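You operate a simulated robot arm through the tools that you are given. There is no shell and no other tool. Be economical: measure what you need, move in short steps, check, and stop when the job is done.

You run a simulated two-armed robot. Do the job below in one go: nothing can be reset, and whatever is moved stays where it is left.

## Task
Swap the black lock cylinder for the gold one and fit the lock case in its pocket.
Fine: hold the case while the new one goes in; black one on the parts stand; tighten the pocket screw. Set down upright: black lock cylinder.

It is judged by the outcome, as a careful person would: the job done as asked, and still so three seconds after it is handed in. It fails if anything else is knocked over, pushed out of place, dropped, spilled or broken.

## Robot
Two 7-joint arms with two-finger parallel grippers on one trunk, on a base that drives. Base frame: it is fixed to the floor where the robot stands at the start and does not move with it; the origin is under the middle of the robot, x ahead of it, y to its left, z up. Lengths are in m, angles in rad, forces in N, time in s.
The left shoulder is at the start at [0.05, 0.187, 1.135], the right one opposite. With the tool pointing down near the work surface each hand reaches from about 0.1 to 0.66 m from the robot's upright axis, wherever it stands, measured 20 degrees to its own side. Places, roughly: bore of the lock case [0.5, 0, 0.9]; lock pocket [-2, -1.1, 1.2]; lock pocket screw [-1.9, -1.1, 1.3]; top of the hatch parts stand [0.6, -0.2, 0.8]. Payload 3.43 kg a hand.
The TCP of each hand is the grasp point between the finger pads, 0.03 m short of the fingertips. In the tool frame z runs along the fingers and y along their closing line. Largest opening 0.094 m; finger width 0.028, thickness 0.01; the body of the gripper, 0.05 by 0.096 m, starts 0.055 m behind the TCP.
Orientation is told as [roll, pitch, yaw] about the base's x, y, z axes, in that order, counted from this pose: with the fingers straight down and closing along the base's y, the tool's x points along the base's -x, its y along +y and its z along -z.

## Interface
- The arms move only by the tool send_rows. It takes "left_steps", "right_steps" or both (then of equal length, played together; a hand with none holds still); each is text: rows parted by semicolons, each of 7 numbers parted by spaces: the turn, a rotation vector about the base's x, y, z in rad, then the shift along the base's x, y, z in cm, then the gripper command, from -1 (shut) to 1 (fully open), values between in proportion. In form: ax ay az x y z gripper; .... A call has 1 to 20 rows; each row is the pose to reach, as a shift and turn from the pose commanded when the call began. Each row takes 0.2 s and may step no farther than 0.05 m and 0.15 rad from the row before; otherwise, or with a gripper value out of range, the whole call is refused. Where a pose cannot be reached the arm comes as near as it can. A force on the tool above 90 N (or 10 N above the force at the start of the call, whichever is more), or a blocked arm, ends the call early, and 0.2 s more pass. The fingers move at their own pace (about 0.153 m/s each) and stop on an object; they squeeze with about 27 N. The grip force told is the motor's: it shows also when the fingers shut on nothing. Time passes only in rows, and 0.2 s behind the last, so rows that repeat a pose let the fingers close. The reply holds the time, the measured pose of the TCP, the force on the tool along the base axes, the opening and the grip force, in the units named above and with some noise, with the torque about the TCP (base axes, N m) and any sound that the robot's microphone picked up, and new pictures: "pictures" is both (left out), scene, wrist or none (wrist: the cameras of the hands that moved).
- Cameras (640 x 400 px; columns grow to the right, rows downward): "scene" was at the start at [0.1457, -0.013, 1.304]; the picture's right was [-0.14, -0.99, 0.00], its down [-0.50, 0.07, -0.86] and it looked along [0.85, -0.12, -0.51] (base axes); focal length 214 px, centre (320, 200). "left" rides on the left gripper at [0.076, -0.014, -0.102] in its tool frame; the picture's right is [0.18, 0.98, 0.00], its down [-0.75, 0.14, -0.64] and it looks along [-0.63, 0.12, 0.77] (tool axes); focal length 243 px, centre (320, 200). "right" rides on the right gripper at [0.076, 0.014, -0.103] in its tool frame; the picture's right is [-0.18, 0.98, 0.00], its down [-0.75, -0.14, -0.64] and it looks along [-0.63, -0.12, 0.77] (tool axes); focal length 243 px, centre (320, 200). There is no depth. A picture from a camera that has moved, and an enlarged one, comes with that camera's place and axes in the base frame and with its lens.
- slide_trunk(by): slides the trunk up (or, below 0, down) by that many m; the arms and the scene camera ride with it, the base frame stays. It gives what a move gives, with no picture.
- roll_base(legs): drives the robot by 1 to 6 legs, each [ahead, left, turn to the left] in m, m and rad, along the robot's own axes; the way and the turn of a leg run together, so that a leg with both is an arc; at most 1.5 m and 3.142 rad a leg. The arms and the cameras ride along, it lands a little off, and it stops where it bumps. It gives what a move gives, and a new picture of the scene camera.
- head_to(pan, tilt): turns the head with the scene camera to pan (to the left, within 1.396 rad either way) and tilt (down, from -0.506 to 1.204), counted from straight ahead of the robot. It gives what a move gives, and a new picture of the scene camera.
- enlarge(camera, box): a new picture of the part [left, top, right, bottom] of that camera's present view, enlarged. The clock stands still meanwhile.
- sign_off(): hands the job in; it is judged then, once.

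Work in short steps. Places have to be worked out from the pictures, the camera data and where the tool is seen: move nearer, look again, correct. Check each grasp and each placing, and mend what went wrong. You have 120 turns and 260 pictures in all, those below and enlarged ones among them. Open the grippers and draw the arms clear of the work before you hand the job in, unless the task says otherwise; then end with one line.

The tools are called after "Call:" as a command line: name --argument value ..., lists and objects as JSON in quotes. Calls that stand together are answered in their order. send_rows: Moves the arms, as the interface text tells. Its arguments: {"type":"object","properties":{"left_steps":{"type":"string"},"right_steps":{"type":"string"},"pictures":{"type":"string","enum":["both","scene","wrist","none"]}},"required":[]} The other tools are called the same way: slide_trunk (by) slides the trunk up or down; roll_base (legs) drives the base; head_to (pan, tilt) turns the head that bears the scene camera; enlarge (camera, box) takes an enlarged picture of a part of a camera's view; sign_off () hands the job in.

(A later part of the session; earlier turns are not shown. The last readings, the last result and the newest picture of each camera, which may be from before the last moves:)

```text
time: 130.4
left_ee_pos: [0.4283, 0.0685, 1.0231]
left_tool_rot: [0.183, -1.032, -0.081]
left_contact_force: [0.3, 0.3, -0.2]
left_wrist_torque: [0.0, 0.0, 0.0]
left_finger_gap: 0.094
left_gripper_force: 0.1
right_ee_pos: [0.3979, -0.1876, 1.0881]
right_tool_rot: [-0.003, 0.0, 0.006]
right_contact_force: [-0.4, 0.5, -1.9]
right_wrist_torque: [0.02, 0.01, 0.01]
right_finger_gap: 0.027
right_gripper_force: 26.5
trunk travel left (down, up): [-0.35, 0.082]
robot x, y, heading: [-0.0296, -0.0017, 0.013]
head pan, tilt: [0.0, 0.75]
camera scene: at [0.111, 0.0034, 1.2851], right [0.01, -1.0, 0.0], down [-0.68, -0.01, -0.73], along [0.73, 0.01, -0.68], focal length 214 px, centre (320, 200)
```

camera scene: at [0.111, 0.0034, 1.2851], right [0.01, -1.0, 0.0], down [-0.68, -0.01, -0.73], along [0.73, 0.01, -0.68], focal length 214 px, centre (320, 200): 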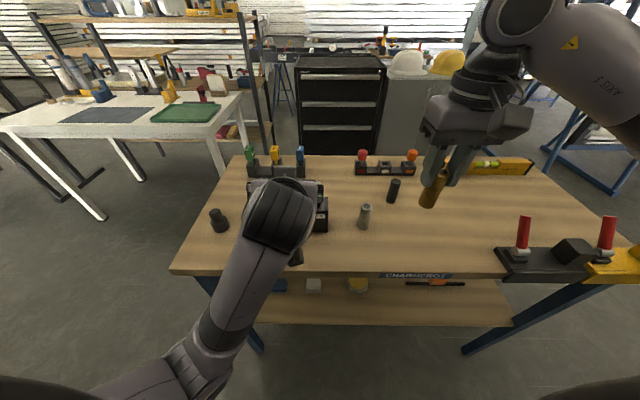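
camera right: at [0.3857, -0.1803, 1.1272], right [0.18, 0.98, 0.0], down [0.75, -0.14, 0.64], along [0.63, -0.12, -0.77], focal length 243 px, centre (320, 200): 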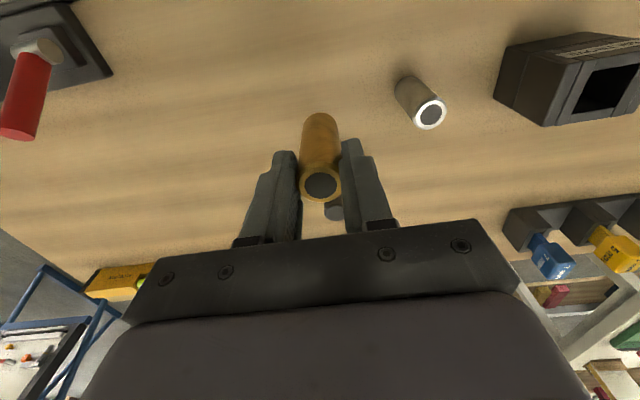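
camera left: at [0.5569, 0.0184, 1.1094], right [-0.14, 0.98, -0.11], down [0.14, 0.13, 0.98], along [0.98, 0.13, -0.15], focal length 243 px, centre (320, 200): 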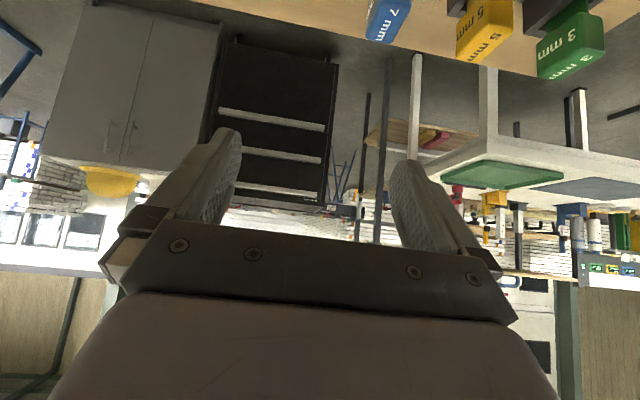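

The left hand needs more distance from the body; back the base 9 cm, then straighten and extend the hand.

Call:
roll_base --legs '[[-0.09, 0, -0.013]]'

Call:
send_rows --left_steps "0 0 0 2 0 0 1;0 0 0 4 0 0 1;-0.05 0.03 -0.01 5 -1 0 1;-0.09 0.05 -0.02 5 -2 0 1;-0.125 0.07 -0.03 5 -3 0 1;-0.125 0.07 -0.03 5 -4 0 1" --pictures "both"

```text
time: 131.5
left_ee_pos: [0.3387, 0.0634, 1.0226]
left_tool_rot: [0.182, -1.034, -0.093]
left_contact_force: [-0.2, 0.1, 0.1]
left_wrist_torque: [-0.02, 0.01, 0.01]
left_finger_gap: 0.0938
left_gripper_force: 0.1
right_ee_pos: [0.3038, -0.1923, 1.0881]
right_tool_rot: [-0.002, 0.001, -0.005]
right_contact_force: [-1.1, 0.2, -2.4]
right_wrist_torque: [0.01, -0.02, 0.02]
right_finger_gap: 0.0274
right_gripper_force: 27.1
trunk travel left (down, up): [-0.35, 0.082]
robot x, y, heading: [-0.1146, 0.0016, -0.002]
head pan, tilt: [0.0, 0.75]
camera scene: at [0.0207, 0.0012, 1.2853], right [0.0, -1.0, 0.0], down [-0.68, 0.0, -0.73], along [0.73, 0.0, -0.68], focal length 214 px, centre (320, 200)
```

scene: 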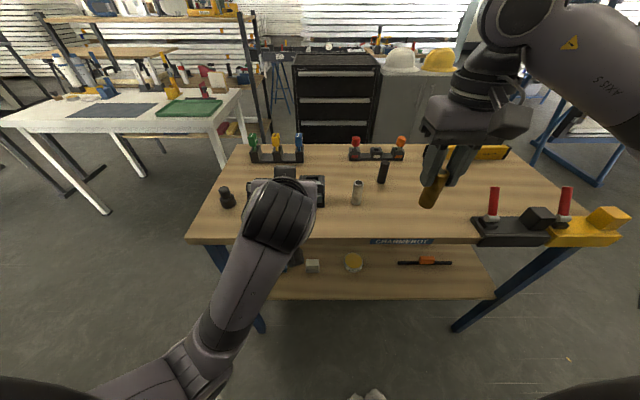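

```text
time: 132.8
left_ee_pos: [0.4063, 0.0852, 0.9968]
left_tool_rot: [0.187, -0.965, -0.042]
left_contact_force: [0.2, -0.2, 0.1]
left_wrist_torque: [-0.02, 0.01, 0.01]
left_finger_gap: 0.094
left_gripper_force: 0.1
right_ee_pos: [0.3063, -0.1932, 1.0875]
right_tool_rot: [-0.002, 0.002, -0.005]
right_contact_force: [0.5, -0.3, -1.7]
right_wrist_torque: [0.0, -0.01, 0.01]
right_finger_gap: 0.0273
right_gripper_force: 27.2
trunk travel left (down, up): [-0.35, 0.082]
robot x, y, heading: [-0.1234, 0.0013, -0.001]
head pan, tilt: [0.0, 0.75]
stopped in row 6 (left hand): the arm was blocked; the commanded pose is now the measured one
camera scene: at [0.0214, 0.0012, 1.2851], right [0.0, -1.0, 0.0], down [-0.68, 0.0, -0.73], along [0.73, 0.0, -0.68], focal length 214 px, centre (320, 200)
camera left: at [0.2804, 0.0582, 0.9894], right [-0.21, 0.98, -0.05], down [-0.11, 0.02, 0.99], along [0.97, 0.22, 0.1], focal length 243 px, centre (320, 200)
```

scene: 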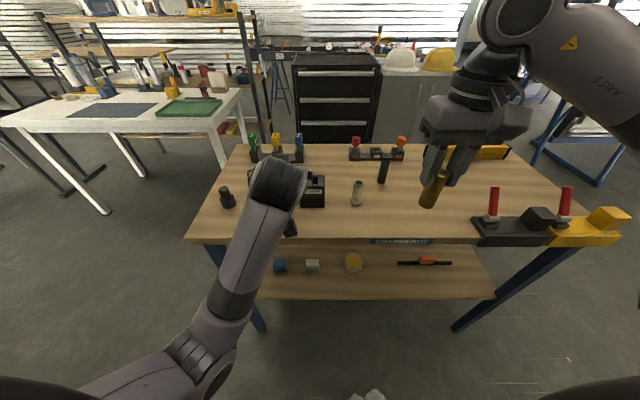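
left: 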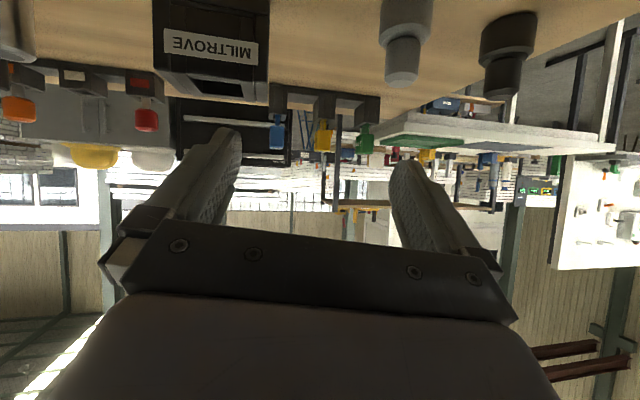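

Wrist limits allow this orientation only further left of my midline. So I shift the base right by 9 cm, so the case lies at +0.115 relative, and straighten the hand.

Call:
send_rows --left_steps "0 0 0 0 2 0 1;-0.035 0 -0.037 -0.5 3.5 0 1;-0.07 0 -0.074 -1 4 0 1;-0.107 0 -0.111 -1.5 4 0 1" --pictures "none"

Call:
roll_base --legs '[[0, -0.095, 0]]'

```text
time: 133.8
left_ee_pos: [0.3893, 0.1252, 0.9969]
left_tool_rot: [-0.005, -0.966, 0.001]
left_contact_force: [-0.1, 0.1, 0.2]
left_wrist_torque: [0.01, -0.01, -0.01]
left_finger_gap: 0.0943
left_gripper_force: 0.0
right_ee_pos: [0.3041, -0.1934, 1.0879]
right_tool_rot: [-0.001, 0.001, -0.008]
right_contact_force: [-0.2, 0.8, -0.9]
right_wrist_torque: [0.0, 0.0, 0.01]
right_finger_gap: 0.0272
right_gripper_force: 26.9
trunk travel left (down, up): [-0.35, 0.082]
robot x, y, heading: [-0.1197, -0.0002, -0.001]
head pan, tilt: [0.0, 0.75]
```

```text
time: 134.9
left_ee_pos: [0.3895, 0.0299, 0.9975]
left_tool_rot: [-0.004, -0.966, 0.002]
left_contact_force: [-0.4, -0.4, 0.0]
left_wrist_torque: [0.02, -0.03, 0.01]
left_finger_gap: 0.094
left_gripper_force: 0.2
right_ee_pos: [0.304, -0.2883, 1.0865]
right_tool_rot: [-0.001, 0.0, -0.004]
right_contact_force: [0.4, -0.3, -2.3]
right_wrist_torque: [0.03, 0.01, 0.06]
right_finger_gap: 0.0269
right_gripper_force: 27.2
trunk travel left (down, up): [-0.35, 0.082]
robot x, y, heading: [-0.1168, -0.0942, -0.001]
head pan, tilt: [0.0, 0.75]
camera scene: at [0.0213, -0.0945, 1.2851], right [0.0, -1.0, 0.0], down [-0.68, 0.0, -0.73], along [0.73, 0.0, -0.68], focal length 214 px, centre (320, 200)
```

scene: 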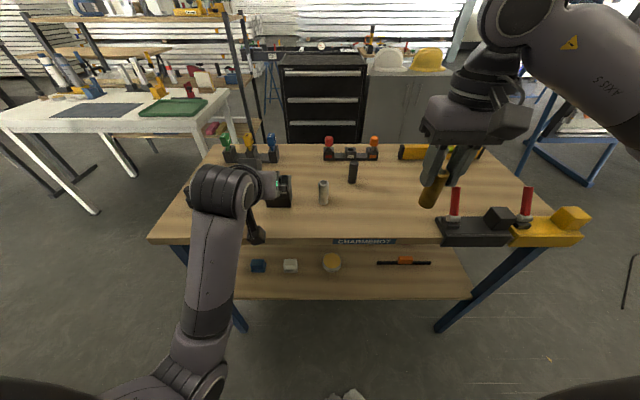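

Now lower the left hand to grip height behind the case and check clearance by its camera.

Call:
send_rows --left_steps "0 0 0 0 -0.2 -2.5 1;0 0 0 0 -0.4 -5 1;0 0 0 0 -0.6 -7.5 1;0 0 0 0 -0.6 -10 1" --pictures "both"

```text
time: 136.1
left_ee_pos: [0.416, 0.03, 0.9484]
left_tool_rot: [0.029, -1.08, -0.021]
left_contact_force: [0.4, -1.3, 0.1]
left_wrist_torque: [0.01, -0.01, 0.02]
left_finger_gap: 0.0942
left_gripper_force: 0.0
right_ee_pos: [0.3061, -0.288, 1.0885]
right_tool_rot: [-0.001, 0.001, -0.004]
right_contact_force: [-0.7, 0.4, -1.9]
right_wrist_torque: [0.02, -0.02, 0.0]
right_finger_gap: 0.0273
right_gripper_force: 26.9
trunk travel left (down, up): [-0.35, 0.082]
robot x, y, heading: [-0.117, -0.0921, 0.001]
head pan, tilt: [0.0, 0.75]
stopped in row 4 (left hand): the arm was blocked; the commanded pose is now the measured one
camera scene: at [0.0213, -0.0937, 1.2851], right [0.0, -1.0, 0.0], down [-0.68, 0.0, -0.73], along [0.73, 0.0, -0.68], focal length 214 px, centre (320, 200)
camera left: at [0.2894, 0.0155, 0.9289], right [-0.09, 0.98, -0.15], down [-0.21, 0.13, 0.97], along [0.97, 0.12, 0.2], focal length 243 px, centre (320, 200)
```

scene: 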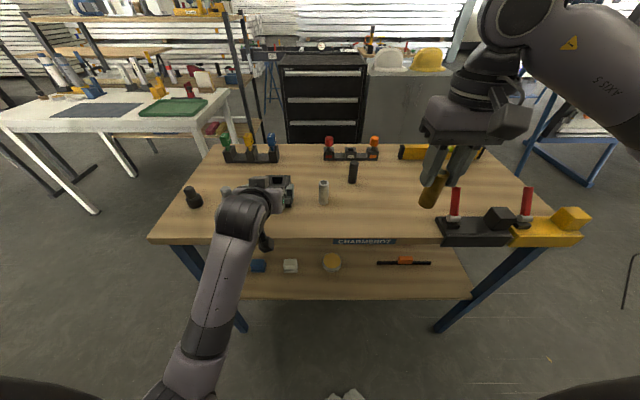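
left: 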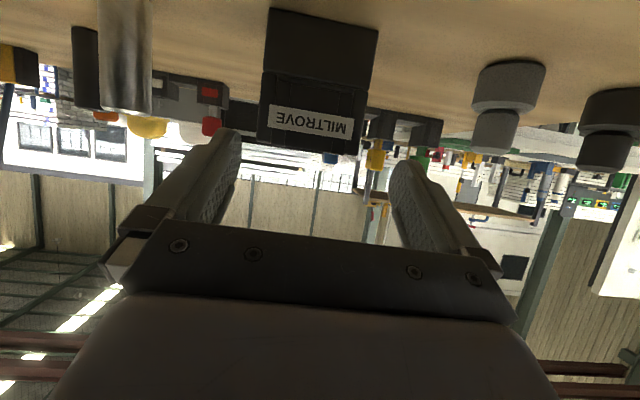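

Still wrist-limited going down by arm. Instead I restore the good pose and lower the trunk 8.5 cm (raising the right hand to compensate).

Call:
send_rows --left_steps "-0.005 0.04 0 -1 -0.2 2 1;-0.01 0.08 0 -2 -0.4 4 1;-0.014 0.114 -0.005 -2.6 -0.6 5 1" --right_steps "0 0 0 0 0 3 -1;0 0 0 0 0 6 -1;0 0 0 0 0 8.5 -1" --pictures "none"

Call:
slide_trunk --by -0.085

Call:
enlarge --camera "left" --box '[0, 0, 640, 400]'

Call:
enlarge --camera "scene" --box '[140, 130, 380, 280]'

```text
time: 137.1
left_ee_pos: [0.3904, 0.047, 0.9826]
left_tool_rot: [0.124, -0.95, -0.075]
left_contact_force: [-0.6, -0.5, -0.2]
left_wrist_torque: [0.0, 0.0, -0.01]
left_finger_gap: 0.0938
left_gripper_force: 0.2
right_ee_pos: [0.3029, -0.2875, 1.1696]
right_tool_rot: [-0.001, 0.002, -0.004]
right_contact_force: [0.2, -0.2, -2.1]
right_wrist_torque: [0.0, -0.02, 0.0]
right_finger_gap: 0.0268
right_gripper_force: 27.2
trunk travel left (down, up): [-0.35, 0.082]
robot x, y, heading: [-0.116, -0.0934, -0.003]
head pan, tilt: [0.0, 0.75]
stopped in row 3 (left hand): the arm was blocked; the commanded pose is now the measured one
```

```text
time: 138.3
left_ee_pos: [0.3884, 0.0466, 0.899]
left_tool_rot: [0.122, -0.949, -0.072]
left_contact_force: [0.4, 0.0, -0.5]
left_wrist_torque: [-0.01, -0.05, 0.0]
left_finger_gap: 0.0942
left_gripper_force: 0.0
right_ee_pos: [0.304, -0.2875, 1.0851]
right_tool_rot: [-0.002, 0.003, -0.005]
right_contact_force: [-0.7, 0.5, -2.2]
right_wrist_torque: [0.02, -0.02, 0.0]
right_finger_gap: 0.0272
right_gripper_force: 26.8
trunk travel left (down, up): [-0.265, 0.167]
robot x, y, heading: [-0.1185, -0.0915, -0.001]
head pan, tilt: [0.0, 0.75]
```

```text
1.00 times, centred on (320, 200) of left
camera zoom: at [0.263, 0.03, 0.8946], right [-0.14, 0.99, -0.08], down [-0.09, 0.07, 0.99], along [0.99, 0.14, 0.08], focal length 243 px, centre (320, 200)
```

zoom: 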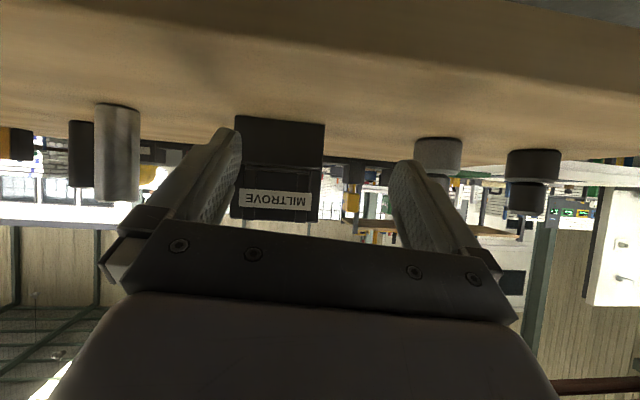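

```text
2.67 times, centred on (260, 205) of scene
camera zoom: at [0.0211, -0.0937, 1.2002], right [0.0, -1.0, 0.0], down [-0.68, 0.0, -0.73], along [0.73, 0.0, -0.68], focal length 572 px, centre (480, 187)
```

zoom: 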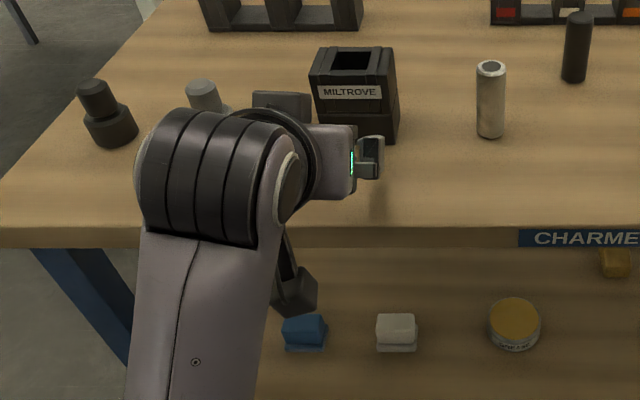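

Grip height reached (z≈0.899). I square the hand up by moving it slightly outward, then align laterally with the base.

Call:
send_rows --left_steps "0 0 0 0.5 1.5 0 1;-0.035 -0.005 -0.013 1 2.5 0 1;-0.071 -0.01 -0.027 1 2.5 0 1;-0.071 -0.01 -0.027 1 2.5 0 1" --pictures "none"

```text
time: 139.3
left_ee_pos: [0.4005, 0.0718, 0.8974]
left_tool_rot: [-0.001, -0.963, 0.002]
left_contact_force: [-0.2, -0.4, 0.4]
left_wrist_torque: [0.04, 0.0, 0.04]
left_finger_gap: 0.0938
left_gripper_force: 0.1
right_ee_pos: [0.3029, -0.2876, 1.0851]
right_tool_rot: [-0.003, 0.002, -0.004]
right_contact_force: [0.0, 0.4, -2.2]
right_wrist_torque: [0.01, -0.01, -0.01]
right_finger_gap: 0.0271
right_gripper_force: 26.7
trunk travel left (down, up): [-0.265, 0.167]
robot x, y, heading: [-0.1153, -0.0944, -0.003]
head pan, tilt: [0.0, 0.75]
```

Squared up. Shift the base right 4.8 cm to centre on the case.

Call:
roll_base --legs '[[0, -0.048, 0.002]]'

Call:
enlarge --camera "left" --box '[0, 0, 640, 400]'

```text
time: 140.2
left_ee_pos: [0.4005, 0.0258, 0.8984]
left_tool_rot: [-0.001, -0.96, 0.005]
left_contact_force: [0.2, -0.8, -0.1]
left_wrist_torque: [-0.02, 0.02, -0.01]
left_finger_gap: 0.094
left_gripper_force: 0.1
right_ee_pos: [0.3048, -0.3338, 1.0856]
right_tool_rot: [-0.002, 0.003, -0.003]
right_contact_force: [-0.1, -0.2, -2.0]
right_wrist_torque: [0.05, 0.01, -0.01]
right_finger_gap: 0.0271
right_gripper_force: 27.0
trunk travel left (down, up): [-0.265, 0.167]
robot x, y, heading: [-0.1205, -0.1376, 0.001]
head pan, tilt: [0.0, 0.75]
camera scene: at [0.0213, -0.1408, 1.2001], right [0.0, -1.0, 0.0], down [-0.68, 0.0, -0.73], along [0.73, 0.0, -0.68], focal length 214 px, centre (320, 200)
```

scene: 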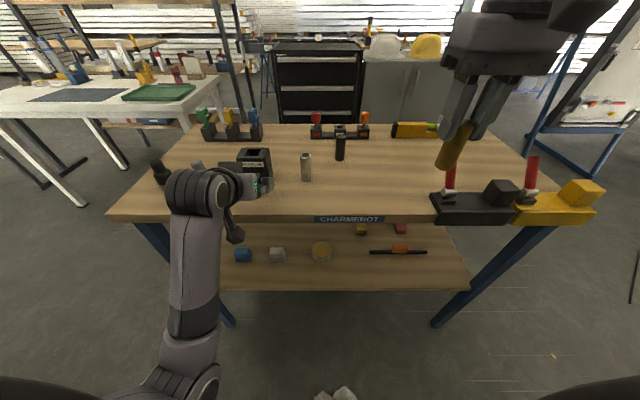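

```text
1.00 times, centred on (320, 200) of left
camera zoom: at [0.2726, 0.0115, 0.8943], right [-0.11, 0.98, -0.15], down [-0.1, 0.14, 0.99], along [0.99, 0.12, 0.08], focal length 243 px, centre (320, 200)
```

zoom: 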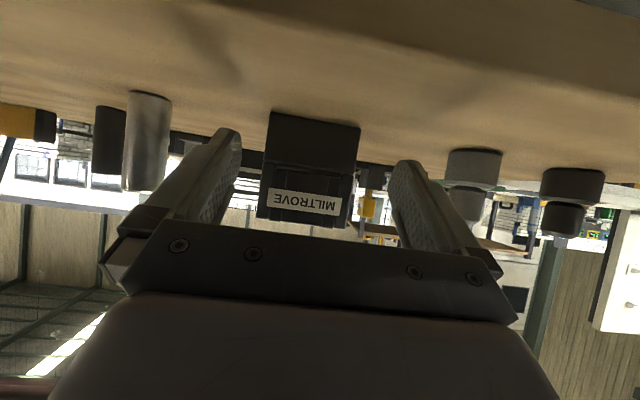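

Case centred between the fingers. To keep the right hand in reach I first test retracting the left arm 5 cm, before driving in.

Call:
send_rows --left_steps "0 0 0 -1.5 -0.1 0 1;0 0 0 -3 -0.2 0 1;0 0 0 -4.5 -0.2 0 1;0 0 0 -6 -0.2 0 1" --pictures "none"

```text
time: 141.2
left_ee_pos: [0.347, 0.0326, 0.9128]
left_tool_rot: [0.045, -1.001, -0.022]
left_contact_force: [0.5, 0.0, -0.2]
left_wrist_torque: [0.0, -0.03, 0.0]
left_finger_gap: 0.094
left_gripper_force: 0.1
right_ee_pos: [0.3053, -0.3338, 1.0861]
right_tool_rot: [-0.002, 0.001, -0.002]
right_contact_force: [0.8, 0.9, -1.8]
right_wrist_torque: [0.0, -0.03, 0.0]
right_finger_gap: 0.0272
right_gripper_force: 26.6
trunk travel left (down, up): [-0.265, 0.167]
robot x, y, heading: [-0.1176, -0.1393, 0.007]
head pan, tilt: [0.0, 0.75]
```

Limit found; move forward 1 cm and re-square, then drive the base in by 11 cm.

Call:
send_rows --left_steps "-0.012 0.02 -0.008 0.6 -0.3 -0.7 1;-0.024 0.04 -0.016 1 -0.8 -1.4 1;-0.024 0.04 -0.016 1 -0.8 -1.4 1" --pictures "none"

```text
time: 142.0
left_ee_pos: [0.3576, 0.0287, 0.894]
left_tool_rot: [0.031, -0.954, -0.026]
left_contact_force: [0.1, 1.0, -1.1]
left_wrist_torque: [0.02, 0.02, -0.02]
left_finger_gap: 0.0943
left_gripper_force: 0.0
right_ee_pos: [0.3047, -0.333, 1.0846]
right_tool_rot: [-0.002, 0.002, -0.002]
right_contact_force: [-0.2, 0.4, -2.0]
right_wrist_torque: [-0.02, -0.01, -0.02]
right_finger_gap: 0.0273
right_gripper_force: 27.0
trunk travel left (down, up): [-0.265, 0.167]
robot x, y, heading: [-0.1191, -0.1377, 0.0]
head pan, tilt: [0.0, 0.75]
```

Good enough alignment (y 0.029 vs case 0.024). Drive forward with a 4 mm rightward correction.

Call:
roll_base --legs '[[0.11, -0.004, 0]]'

Call:
enlarge --camera "scene" --box '[140, 110, 380, 260]'

Call:
enlarge --camera "left" --box '[0, 0, 640, 400]'

```text
time: 143.2
left_ee_pos: [0.466, 0.0235, 0.8954]
left_tool_rot: [0.03, -0.956, -0.024]
left_contact_force: [-0.5, 0.3, 0.0]
left_wrist_torque: [-0.02, 0.04, 0.01]
left_finger_gap: 0.094
left_gripper_force: 0.0
right_ee_pos: [0.413, -0.3385, 1.086]
right_tool_rot: [-0.002, 0.0, -0.003]
right_contact_force: [0.3, 0.7, -2.0]
right_wrist_torque: [-0.01, -0.01, 0.02]
right_finger_gap: 0.0274
right_gripper_force: 26.9
trunk travel left (down, up): [-0.265, 0.167]
robot x, y, heading: [-0.008, -0.1449, -0.001]
head pan, tilt: [0.0, 0.75]
camera scene: at [0.1306, -0.1444, 1.2001], right [0.0, -1.0, 0.0], down [-0.68, 0.0, -0.73], along [0.73, 0.0, -0.68], focal length 214 px, centre (320, 200)
```

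scene: 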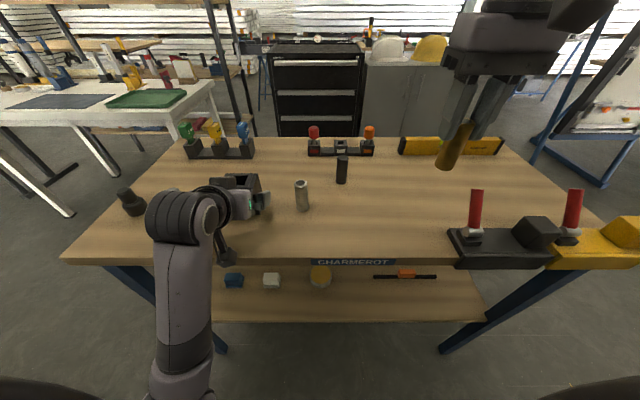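

```text
2.67 times, centred on (260, 185) of scene
camera zoom: at [0.1306, -0.1444, 1.2001], right [0.0, -1.0, 0.0], down [-0.68, 0.0, -0.73], along [0.73, 0.0, -0.68], focal length 572 px, centre (480, 240)
```

zoom: 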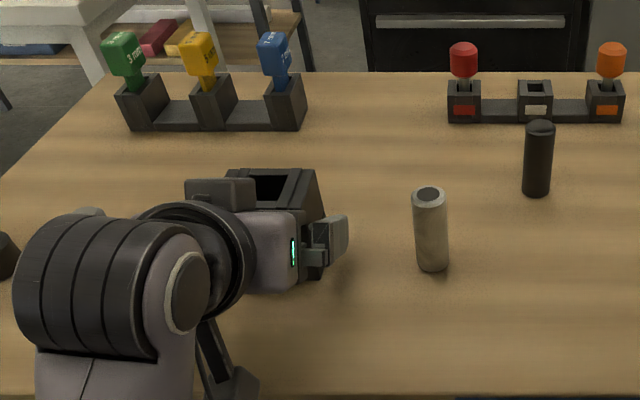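

```text
1.00 times, centred on (320, 200) of left
camera zoom: at [0.3381, 0.0096, 0.8917], right [-0.11, 0.99, -0.13], down [-0.09, 0.12, 0.99], along [0.99, 0.12, 0.08], focal length 243 px, centre (320, 200)
```

zoom: 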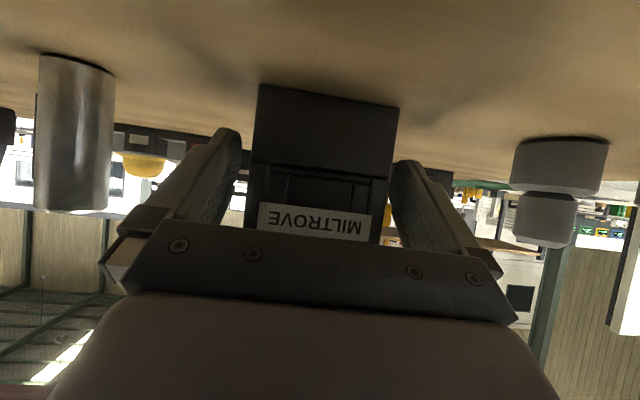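

Exactly at the earlier grip pose. Close the left hand on the case.

Call:
send_rows --left_steps "0 0 0 0 0 0 0.7;0 0 0 0 0 0 0.3;0 0 0 0 0 0 -1;0 0 0 0 0 0 -1;0 0 0 0 0 0 -1" --right_steps "0 0 0 0 0 1 -1;0 0 0 0 0 2 -1;0 0 0 0 2 2 -1;0 0 0 0 5 2 -1;0 0 0 0 9 2 -1" --pictures "wrist"

```text
time: 144.4
left_ee_pos: [0.465, 0.0245, 0.8949]
left_tool_rot: [0.034, -0.96, -0.029]
left_contact_force: [1.6, 1.9, 4.4]
left_wrist_torque: [-0.24, 0.11, -0.01]
left_finger_gap: 0.0748
left_gripper_force: 27.1
right_ee_pos: [0.4121, -0.2467, 1.1063]
right_tool_rot: [-0.001, 0.002, -0.005]
right_contact_force: [-0.1, -0.3, -2.0]
right_wrist_torque: [0.0, -0.01, 0.0]
right_finger_gap: 0.0272
right_gripper_force: 27.0
trunk travel left (down, up): [-0.265, 0.167]
robot x, y, heading: [-0.0098, -0.1428, 0.001]
head pan, tilt: [0.0, 0.75]
camera right: at [0.3346, -0.2297, 1.2092], right [0.19, 0.98, 0.0], down [0.75, -0.14, 0.64], along [0.63, -0.12, -0.77], focal length 243 px, centre (320, 200)
camera left: at [0.3381, 0.0101, 0.8924], right [-0.11, 0.99, -0.13], down [-0.09, 0.12, 0.99], along [0.99, 0.12, 0.08], focal length 243 px, centre (320, 200)
```

right: 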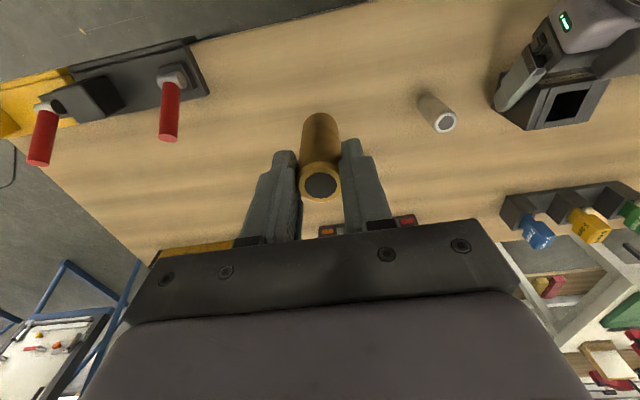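
left: 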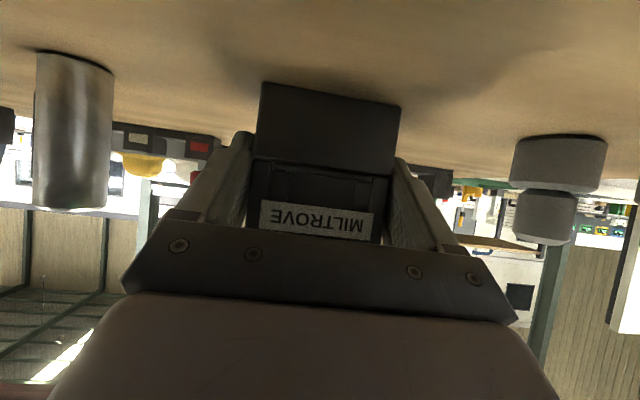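

Case held firmly. Bring the gold cylinder over the bore at (0.484, 0.0245).

Call:
send_rows --right_steps "0 0 0 1.2 4.5 0 -1;0 0 0 2.4 9 0 -1;0 0 0 3.6 13.5 0 -1;0 0 0 4.8 18 0 -1;0 0 0 6 22.5 0 -1;0 0 0 7.2 27.1 0 -1;0 0 0 7.2 27.1 -2 -1" --pictures "both"

Call:
enlarge --camera "scene" --box '[180, 110, 340, 210]'

Call:
enlarge --camera "right" --box '[240, 50, 400, 150]'

```text
time: 146.2
left_ee_pos: [0.4657, 0.025, 0.8954]
left_tool_rot: [0.034, -0.961, -0.026]
left_contact_force: [-1.1, -0.7, 0.9]
left_wrist_torque: [-0.2, 0.14, -0.07]
left_finger_gap: 0.0743
left_gripper_force: 27.0
right_ee_pos: [0.4659, -0.0797, 1.1016]
right_tool_rot: [0.054, 0.005, -0.093]
right_contact_force: [0.0, -0.3, -1.6]
right_wrist_torque: [0.02, -0.01, 0.03]
right_finger_gap: 0.027
right_gripper_force: 26.5
right hand out of reach, approached as far as the arm can: row 4, 5, 6, 7
trunk travel left (down, up): [-0.265, 0.167]
robot x, y, heading: [-0.0108, -0.1491, 0.002]
head pan, tilt: [0.0, 0.75]
stopped in row 7 (right hand): the arm was blocked; the commanded pose is now the measured one
camera scene: at [0.13, -0.1445, 1.2], right [0.0, -1.0, 0.0], down [-0.68, 0.0, -0.73], along [0.73, 0.0, -0.68], focal length 214 px, centre (320, 200)
camera right: at [0.3898, -0.0622, 1.2055], right [0.27, 0.96, 0.05], down [0.74, -0.25, 0.63], along [0.62, -0.13, -0.78], focal length 243 px, centre (320, 200)
```

scene: 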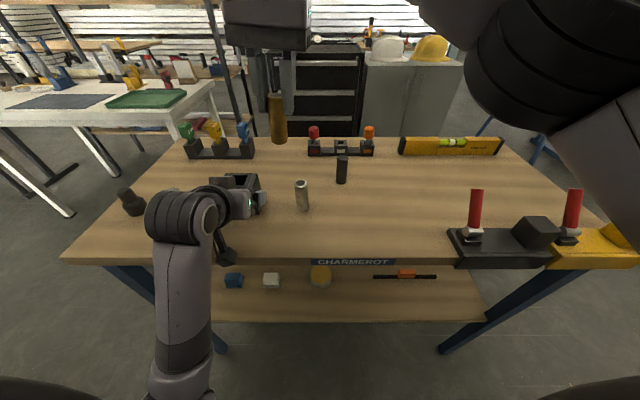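
right: 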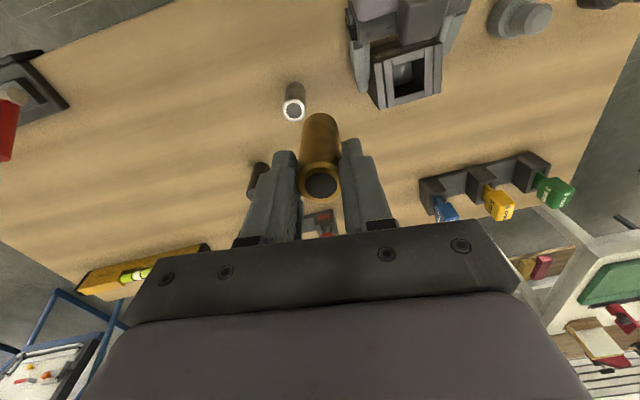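

```text
4.00 times, centred on (260, 160) of scene
camera zoom: at [0.13, -0.1445, 1.2], right [0.0, -1.0, 0.0], down [-0.68, 0.0, -0.73], along [0.73, 0.0, -0.68], focal length 858 px, centre (560, 360)
```

zoom: 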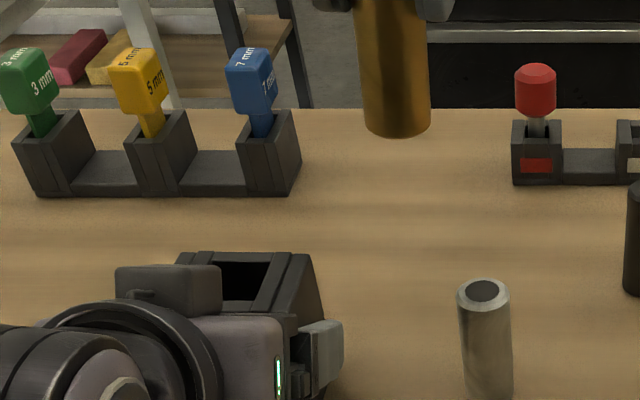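

```text
4.00 times, centred on (320, 100) of right
camera zoom: at [0.3898, -0.0622, 1.2055], right [0.27, 0.96, 0.05], down [0.74, -0.25, 0.63], along [0.62, -0.13, -0.78], focal length 970 px, centre (320, 600)
```

zoom: 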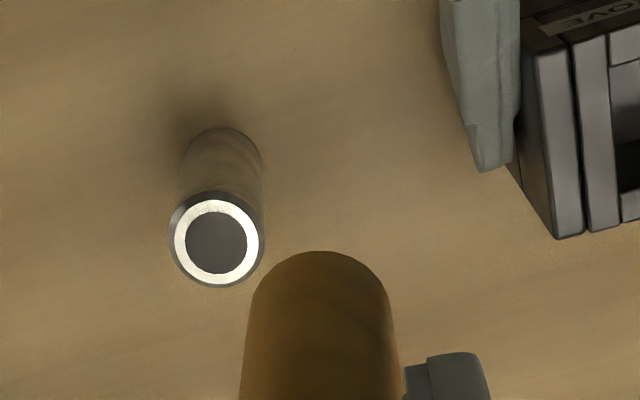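

The right hand can't cross that far at yaw 0; it drifted toward negative yaw. I retry with the right hand yawed −0.6.

Call:
send_rows --right_steps "-0.03 0 -0.1 0 -1 0.5 -1;-0.05 0 -0.22 0 -1 0.5 -1;-0.05 0 -0.36 0 0 0.5 -1;-0.05 0 -0.5 0.5 2 0.5 -1;-0.05 0 -0.6 1 4 0.5 -1;-0.05 0 -0.6 1.4 6 0.5 -1;-0.05 0 -0.6 1.8 8 0.5 -1;-0.05 0 -0.6 1.8 10.4 0.5 -1" --pictures "scene"

```text
time: 148.2
left_ee_pos: [0.4645, 0.0242, 0.8963]
left_tool_rot: [0.032, -0.96, -0.028]
left_contact_force: [-0.7, -0.4, -0.2]
left_wrist_torque: [-0.14, 0.16, -0.06]
left_finger_gap: 0.0741
left_gripper_force: 27.0
right_ee_pos: [0.4527, -0.0681, 1.0982]
right_tool_rot: [0.037, 0.03, -0.785]
right_contact_force: [-0.2, 0.0, -2.3]
right_wrist_torque: [-0.01, -0.01, 0.0]
right_finger_gap: 0.0269
right_gripper_force: 26.6
right hand out of reach, approached as far as the arm can: row 4, 5, 6, 7, 8
trunk travel left (down, up): [-0.265, 0.167]
robot x, y, heading: [-0.0107, -0.1439, -0.005]
head pan, tilt: [0.0, 0.75]
stopped in row 8 (right hand): the arm was blocked; the commanded pose is now the measured one
camera scene: at [0.1301, -0.1445, 1.2001], right [0.0, -1.0, 0.0], down [-0.68, 0.0, -0.73], along [0.73, 0.0, -0.68], focal length 214 px, centre (320, 200)
```

scene: 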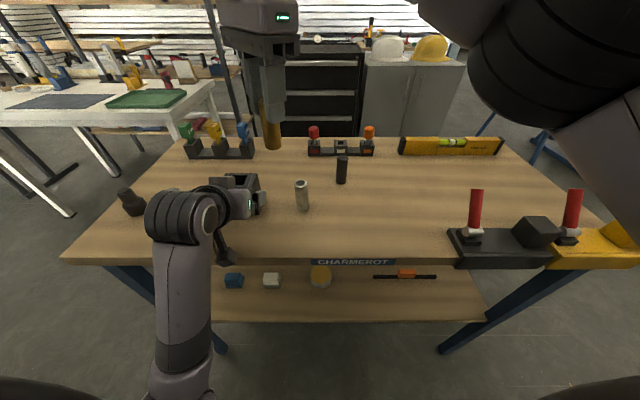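

The right elbow is tight against the head; more forward extension may help. I test the right hand's reach at (0.514, −0.02).

Call:
send_rows --right_steps "0 0 0 1 -2 0.5 -1;-0.01 -0.01 0.1 3 -3 0.5 -1;-0.02 -0.02 0.2 5 -3 0.5 -1;-0.03 -0.03 0.3 6.5 -3 0.5 -1;-0.03 -0.03 0.35 6.5 0 0.5 -1;-0.03 -0.03 0.35 6.5 2.5 0.5 -1;-0.03 -0.03 0.35 6.2 4.8 0.5 -1" --pictures "scene"

```text
time: 150.0
left_ee_pos: [0.4668, 0.0243, 0.8967]
left_tool_rot: [0.033, -0.959, -0.027]
left_contact_force: [-0.8, 0.0, 0.1]
left_wrist_torque: [-0.16, 0.15, -0.01]
left_finger_gap: 0.0747
left_gripper_force: 26.8
right_ee_pos: [0.4941, -0.1008, 1.0896]
right_tool_rot: [0.051, 0.024, -0.518]
right_contact_force: [-0.2, -0.2, -2.0]
right_wrist_torque: [0.0, 0.01, 0.02]
right_finger_gap: 0.027
right_gripper_force: 27.0
right hand out of reach, approached as far as the arm can: row 3, 4, 5, 6, 7
trunk travel left (down, up): [-0.265, 0.167]
robot x, y, heading: [-0.0102, -0.149, 0.002]
head pan, tilt: [0.0, 0.75]
stopped in row 7 (right hand): the arm was blocked; the commanded pose is now the measured one
camera scene: at [0.1301, -0.1444, 1.2001], right [0.0, -1.0, 0.0], down [-0.68, 0.0, -0.73], along [0.73, 0.0, -0.68], focal length 214 px, centre (320, 200)
```

scene: 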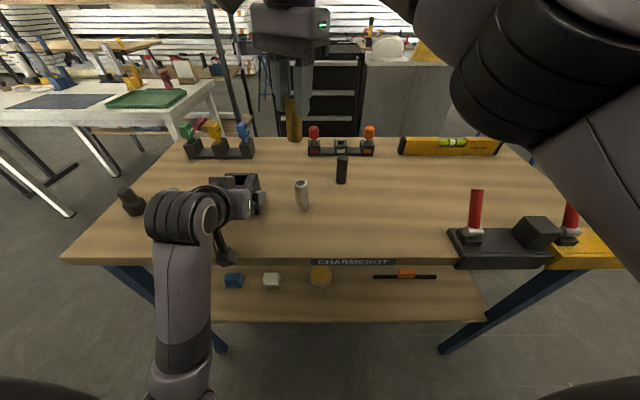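

The right elbow rides high because the trunk is low and the hand high. I bring the right hand back, lower, yaw 0, to restore a lower elbow and view it.

Call:
send_rows --right_steps "-0.02 -0.01 0.1 -1.5 -3 0 -1;-0.03 -0.015 0.2 -3 -6 -1 -1;-0.04 -0.02 0.3 -4.5 -9 -2 -1;-0.05 -0.02 0.4 -6 -12 -3 -1;-0.05 -0.02 0.518 -7 -15 -4 -1;-0.05 -0.02 0.518 -7 -18 -5 -1;-0.05 -0.02 0.518 -7 -20 -5.5 -1" --pictures "none"

Call:
head_to --pan -0.5 --tilt 0.5

```text
time: 151.6
left_ee_pos: [0.4654, 0.0241, 0.897]
left_tool_rot: [0.033, -0.96, -0.026]
left_contact_force: [1.0, -0.7, 0.7]
left_wrist_torque: [-0.18, 0.05, 0.11]
left_finger_gap: 0.0745
left_gripper_force: 26.6
right_ee_pos: [0.4219, -0.2978, 1.0346]
right_tool_rot: [0.004, -0.008, 0.006]
right_contact_force: [0.2, -0.3, -2.4]
right_wrist_torque: [-0.02, -0.03, -0.02]
right_finger_gap: 0.0273
right_gripper_force: 27.2
trunk travel left (down, up): [-0.265, 0.167]
robot x, y, heading: [-0.0111, -0.1419, 0.001]
head pan, tilt: [0.0, 0.75]
```

```text
time: 152.6
left_ee_pos: [0.4665, 0.0248, 0.8971]
left_tool_rot: [0.033, -0.96, -0.026]
left_contact_force: [0.0, -0.7, 0.8]
left_wrist_torque: [-0.17, 0.06, 0.07]
left_finger_gap: 0.0744
left_gripper_force: 26.6
right_ee_pos: [0.4222, -0.2985, 1.0352]
right_tool_rot: [0.005, -0.009, 0.005]
right_contact_force: [0.0, -0.1, -2.1]
right_wrist_torque: [-0.01, 0.04, 0.01]
right_finger_gap: 0.0271
right_gripper_force: 27.4
trunk travel left (down, up): [-0.265, 0.167]
robot x, y, heading: [-0.0087, -0.1431, -0.0]
head pan, tilt: [-0.499, 0.499]
camera scene: at [0.1272, -0.1879, 1.2221], right [-0.48, -0.88, 0.0], down [-0.42, 0.23, -0.88], along [0.77, -0.42, -0.48], focal length 214 px, centre (320, 200)
```

scene: 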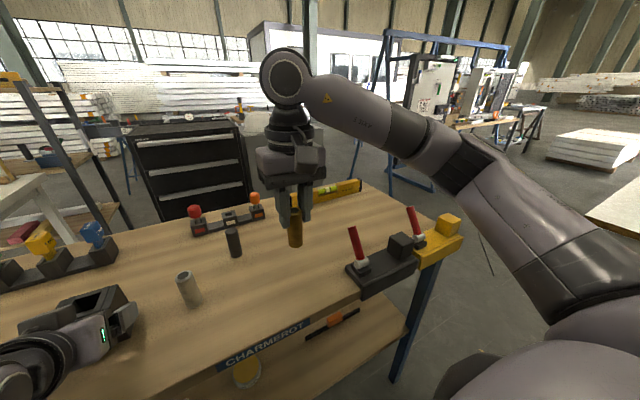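

Right elbow is fine here. I retest the crossing at a lower height (z≈1.05), where the elbow stays lower.

Call:
send_rows --right_steps "0 0 0 1 4 1.5 -1;0 0 0 2 8.5 1.5 -1;0 0 0 3 13 1.5 -1;0 0 0 4 17.5 1.5 -1;0 0 0 5 22 1.5 -1;0 0 0 5.7 26.5 1.5 -1;0 0 0 6.2 30 1.5 -1;0 0 0 6.2 32.2 1.5 -1" --pictures "scene"

```text
time: 154.6
left_ee_pos: [0.4648, 0.0246, 0.896]
left_tool_rot: [0.033, -0.959, -0.027]
left_contact_force: [0.0, -1.5, 0.6]
left_wrist_torque: [-0.16, 0.13, -0.03]
left_finger_gap: 0.0746
left_gripper_force: 27.2
right_ee_pos: [0.4997, -0.092, 1.0619]
right_tool_rot: [0.045, -0.012, -0.071]
right_contact_force: [-0.1, 0.1, -1.7]
right_wrist_torque: [0.02, 0.04, -0.02]
right_finger_gap: 0.027
right_gripper_force: 26.9
right hand out of reach, approached as far as the arm can: row 6, 7, 8
trunk travel left (down, up): [-0.265, 0.167]
robot x, y, heading: [-0.0104, -0.1464, 0.002]
head pan, tilt: [-0.499, 0.499]
stopped in row 8 (right hand): the arm was blocked; the commanded pose is now the measured one
camera scene: at [0.1271, -0.1879, 1.2221], right [-0.48, -0.88, 0.0], down [-0.42, 0.23, -0.88], along [0.77, -0.42, -0.48], focal length 214 px, centre (320, 200)
```

scene: 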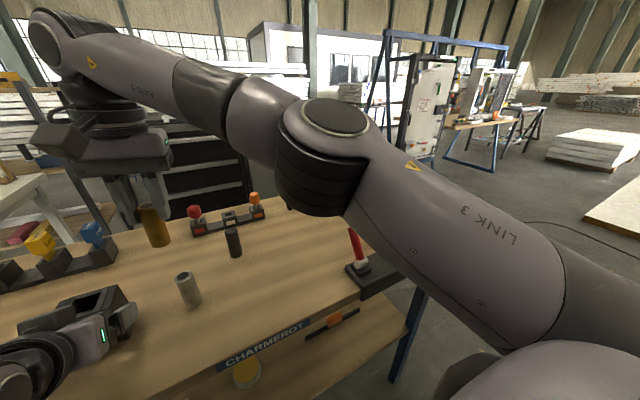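

The right arm is simply at full reach. Since rolling rightward is natural for both arms, I lift the case a few cm in the left grip and tilt it 0.4 rad toward the right hand, to insert in the air along the tilted axis.

Call:
send_rows --left_steps "0 0 0 0 0 1 -1;0 0 0 0 0 2 -1;0 0 0 0 0 3.5 -1;0.1 0 0 0 0 4.5 -1;0.2 0 0 0 0 5 -1;0.3 0 0 0 0 5 -1;0.4 0 0 0 0 5 -1" --right_steps "0 0 0 0 -3 0 -1;0 0 0 0 -6 0 -1;0 0 0 0 -9 0 -1;0 0 0 0 -9 0 -1;0 0 0 0 -9 0 -1;0 0 0 0 -9 0 -1;0 0 0 0 -9 0 -1" --pictures "none"

Call:
head_to --pan 0.1 --tilt 0.7

Call:
enlarge --camera "right" --box '[240, 0, 640, 250]'

```text
time: 156.2
left_ee_pos: [0.4668, 0.0249, 0.9453]
left_tool_rot: [0.662, -0.844, -0.528]
left_contact_force: [-0.2, -0.2, -3.6]
left_wrist_torque: [-0.02, 0.06, 0.03]
left_finger_gap: 0.0743
left_gripper_force: 27.0
right_ee_pos: [0.5013, -0.1798, 1.0609]
right_tool_rot: [0.044, -0.01, -0.066]
right_contact_force: [-0.2, -0.5, -1.9]
right_wrist_torque: [0.01, 0.02, 0.02]
right_finger_gap: 0.0268
right_gripper_force: 27.0
trunk travel left (down, up): [-0.265, 0.167]
robot x, y, heading: [-0.0118, -0.1432, 0.001]
head pan, tilt: [-0.499, 0.499]
```

```text
time: 157.2
left_ee_pos: [0.4659, 0.0253, 0.9445]
left_tool_rot: [0.66, -0.846, -0.527]
left_contact_force: [0.0, 0.6, -4.1]
left_wrist_torque: [-0.07, 0.06, 0.04]
left_finger_gap: 0.0747
left_gripper_force: 27.5
right_ee_pos: [0.4999, -0.1793, 1.0597]
right_tool_rot: [0.044, -0.009, -0.066]
right_contact_force: [0.7, -0.3, -2.5]
right_wrist_torque: [0.02, 0.02, 0.02]
right_finger_gap: 0.027
right_gripper_force: 27.0
trunk travel left (down, up): [-0.265, 0.167]
robot x, y, heading: [-0.0084, -0.145, 0.004]
head pan, tilt: [0.099, 0.7]
camera scene: at [0.1322, -0.1359, 1.2044], right [0.1, -1.0, 0.0], down [-0.64, -0.06, -0.76], along [0.76, 0.08, -0.64], focal length 214 px, centre (320, 200)
```

scene: 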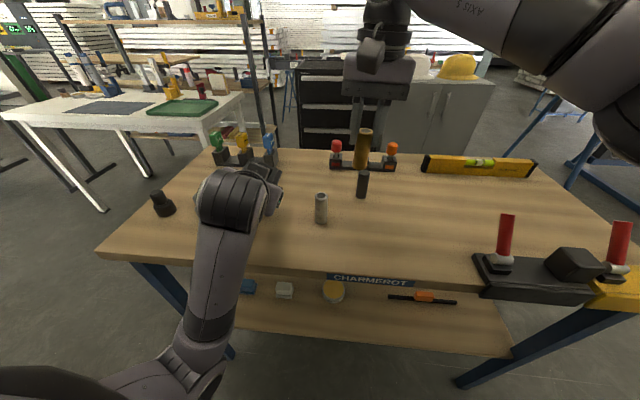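

```text
1.60 times, centred on (440, 125) of right
camera zoom: at [0.4229, -0.1627, 1.163], right [0.25, 0.97, 0.05], down [0.73, -0.22, 0.64], along [0.63, -0.13, -0.76], focal length 388 px, centre (128, 320)
```

zoom: 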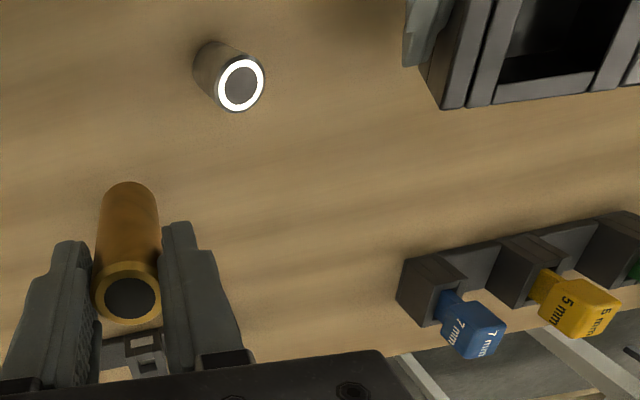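

The case is held tilted cleanly. I compute the tilted bore axis and bring the gold cylinder to 2.4 cm above the bore mouth, tilted the same 0.4 rad.

Call:
send_rows --right_steps "0.12 0 0.02 0 0 1.5 -1;0.24 0 0.045 0 0 2 -1;0.356 -0.002 0.068 -0.5 2 2 -1;0.356 -0.002 0.068 -1 5.5 2 -1;0.356 -0.002 0.068 -1.6 9 2 -1;0.356 -0.002 0.068 -1.6 12.5 1.6 -1;0.356 -0.002 0.068 -1.6 15.25 1.25 -1;0.356 -0.002 0.068 -1.6 15.25 1.25 -1" --pictures "both"

Call:
enlarge --camera "right" --box '[220, 50, 420, 175]'

Call:
enlarge --camera "scene" --box '[180, 80, 380, 205]'

```text
time: 158.9
left_ee_pos: [0.4665, 0.0261, 0.945]
left_tool_rot: [0.66, -0.844, -0.525]
left_contact_force: [-0.1, 0.1, -4.4]
left_wrist_torque: [-0.05, 0.07, -0.01]
left_finger_gap: 0.0745
left_gripper_force: 27.1
right_ee_pos: [0.484, -0.0259, 1.0755]
right_tool_rot: [0.399, -0.003, -0.001]
right_contact_force: [0.1, 0.2, -2.5]
right_wrist_torque: [-0.05, 0.02, 0.0]
right_finger_gap: 0.0271
right_gripper_force: 27.4
trunk travel left (down, up): [-0.265, 0.167]
robot x, y, heading: [-0.0094, -0.1464, -0.002]
head pan, tilt: [0.099, 0.7]
camera scene: at [0.1321, -0.1358, 1.2043], right [0.1, -1.0, 0.0], down [-0.64, -0.06, -0.76], along [0.76, 0.08, -0.64], focal length 214 px, centre (320, 200)
camera right: at [0.4072, -0.0501, 1.1748], right [0.18, 0.91, 0.38], down [0.75, -0.38, 0.54], along [0.63, 0.19, -0.75], focal length 243 px, centre (320, 200)
```

scene: 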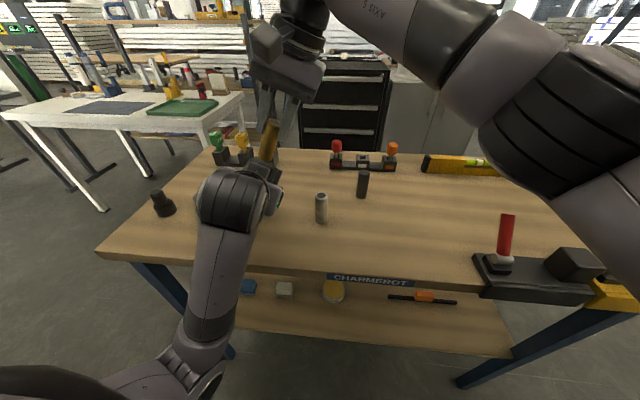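
right: 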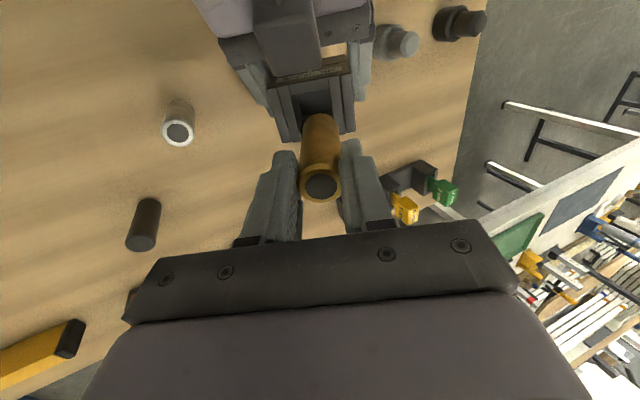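

```text
3.20 times, centred on (320, 112) of right
camera zoom: at [0.4072, -0.0501, 1.1748], right [0.18, 0.91, 0.38], down [0.75, -0.38, 0.54], along [0.63, 0.19, -0.75], focal length 776 px, centre (320, 480)
```

zoom: 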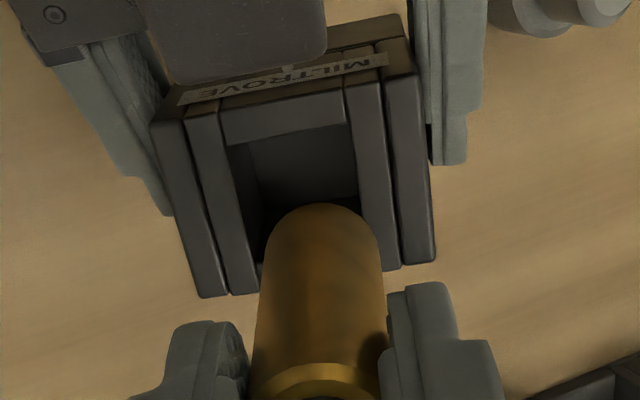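

```text
3.20 times, centred on (280, 142) of scene
camera zoom: at [0.1321, -0.1358, 1.2043], right [0.1, -1.0, 0.0], down [-0.64, -0.06, -0.76], along [0.76, 0.08, -0.64], focal length 686 px, centre (448, 384)
```

zoom: 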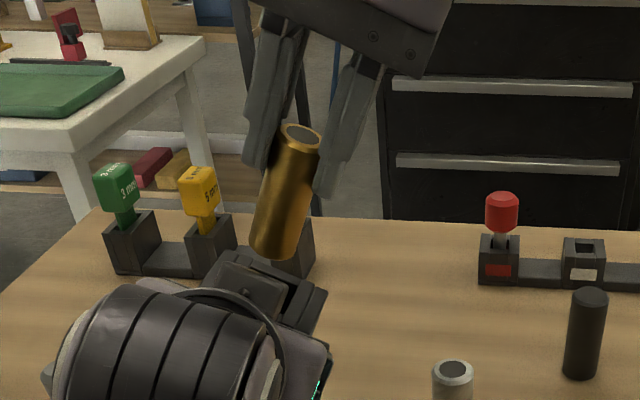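

Alignment looks good with about 2 mm clearance around. Insert the first part along the axis and check forces.

Call:
send_rows --right_steps "0 0 0 0 0.4 -0.9 -1;0 0 0 0 0.8 -1.8 -1;0 0 0 0 1.1 -2.6 -1;0 0 0 0 1.45 -3.4 -1" --pictures "wrist"

Call:
enlarge --camera "right" --box '[220, 50, 420, 175]'

```text
time: 159.9
left_ee_pos: [0.4669, 0.0242, 0.943]
left_tool_rot: [0.656, -0.839, -0.519]
left_contact_force: [-2.1, 5.4, -16.7]
left_wrist_torque: [-0.22, 0.21, 0.09]
left_finger_gap: 0.0744
left_gripper_force: 26.9
right_ee_pos: [0.4858, -0.0134, 1.0406]
right_tool_rot: [0.403, -0.003, -0.004]
right_contact_force: [1.9, -4.5, 10.1]
right_wrist_torque: [0.15, -0.13, -0.12]
right_finger_gap: 0.0271
right_gripper_force: 26.6
trunk travel left (down, up): [-0.265, 0.167]
robot x, y, heading: [-0.0078, -0.1431, 0.003]
head pan, tilt: [0.099, 0.7]
camera right: at [0.4074, -0.0384, 1.1416], right [0.19, 0.9, 0.39], down [0.75, -0.38, 0.54], along [0.63, 0.19, -0.75], focal length 243 px, centre (320, 200)
```

right: 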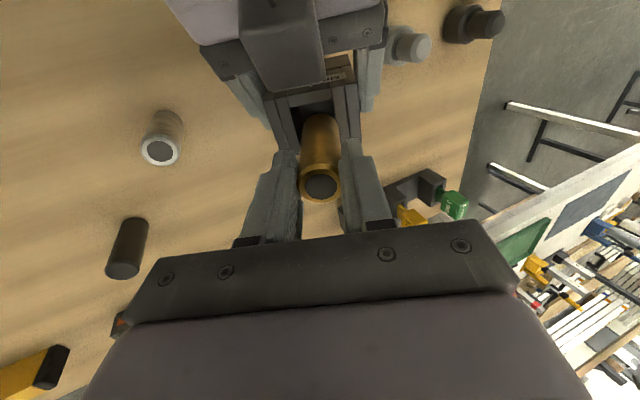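

```text
3.20 times, centred on (320, 112) of right
camera zoom: at [0.4074, -0.0384, 1.1416], right [0.19, 0.9, 0.39], down [0.75, -0.38, 0.54], along [0.63, 0.19, -0.75], focal length 776 px, centre (320, 480)
```

zoom: 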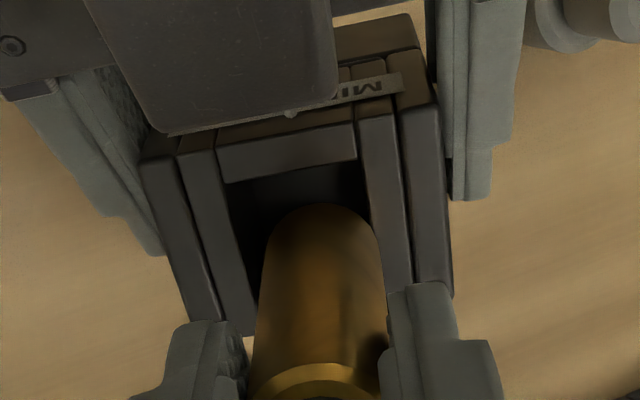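

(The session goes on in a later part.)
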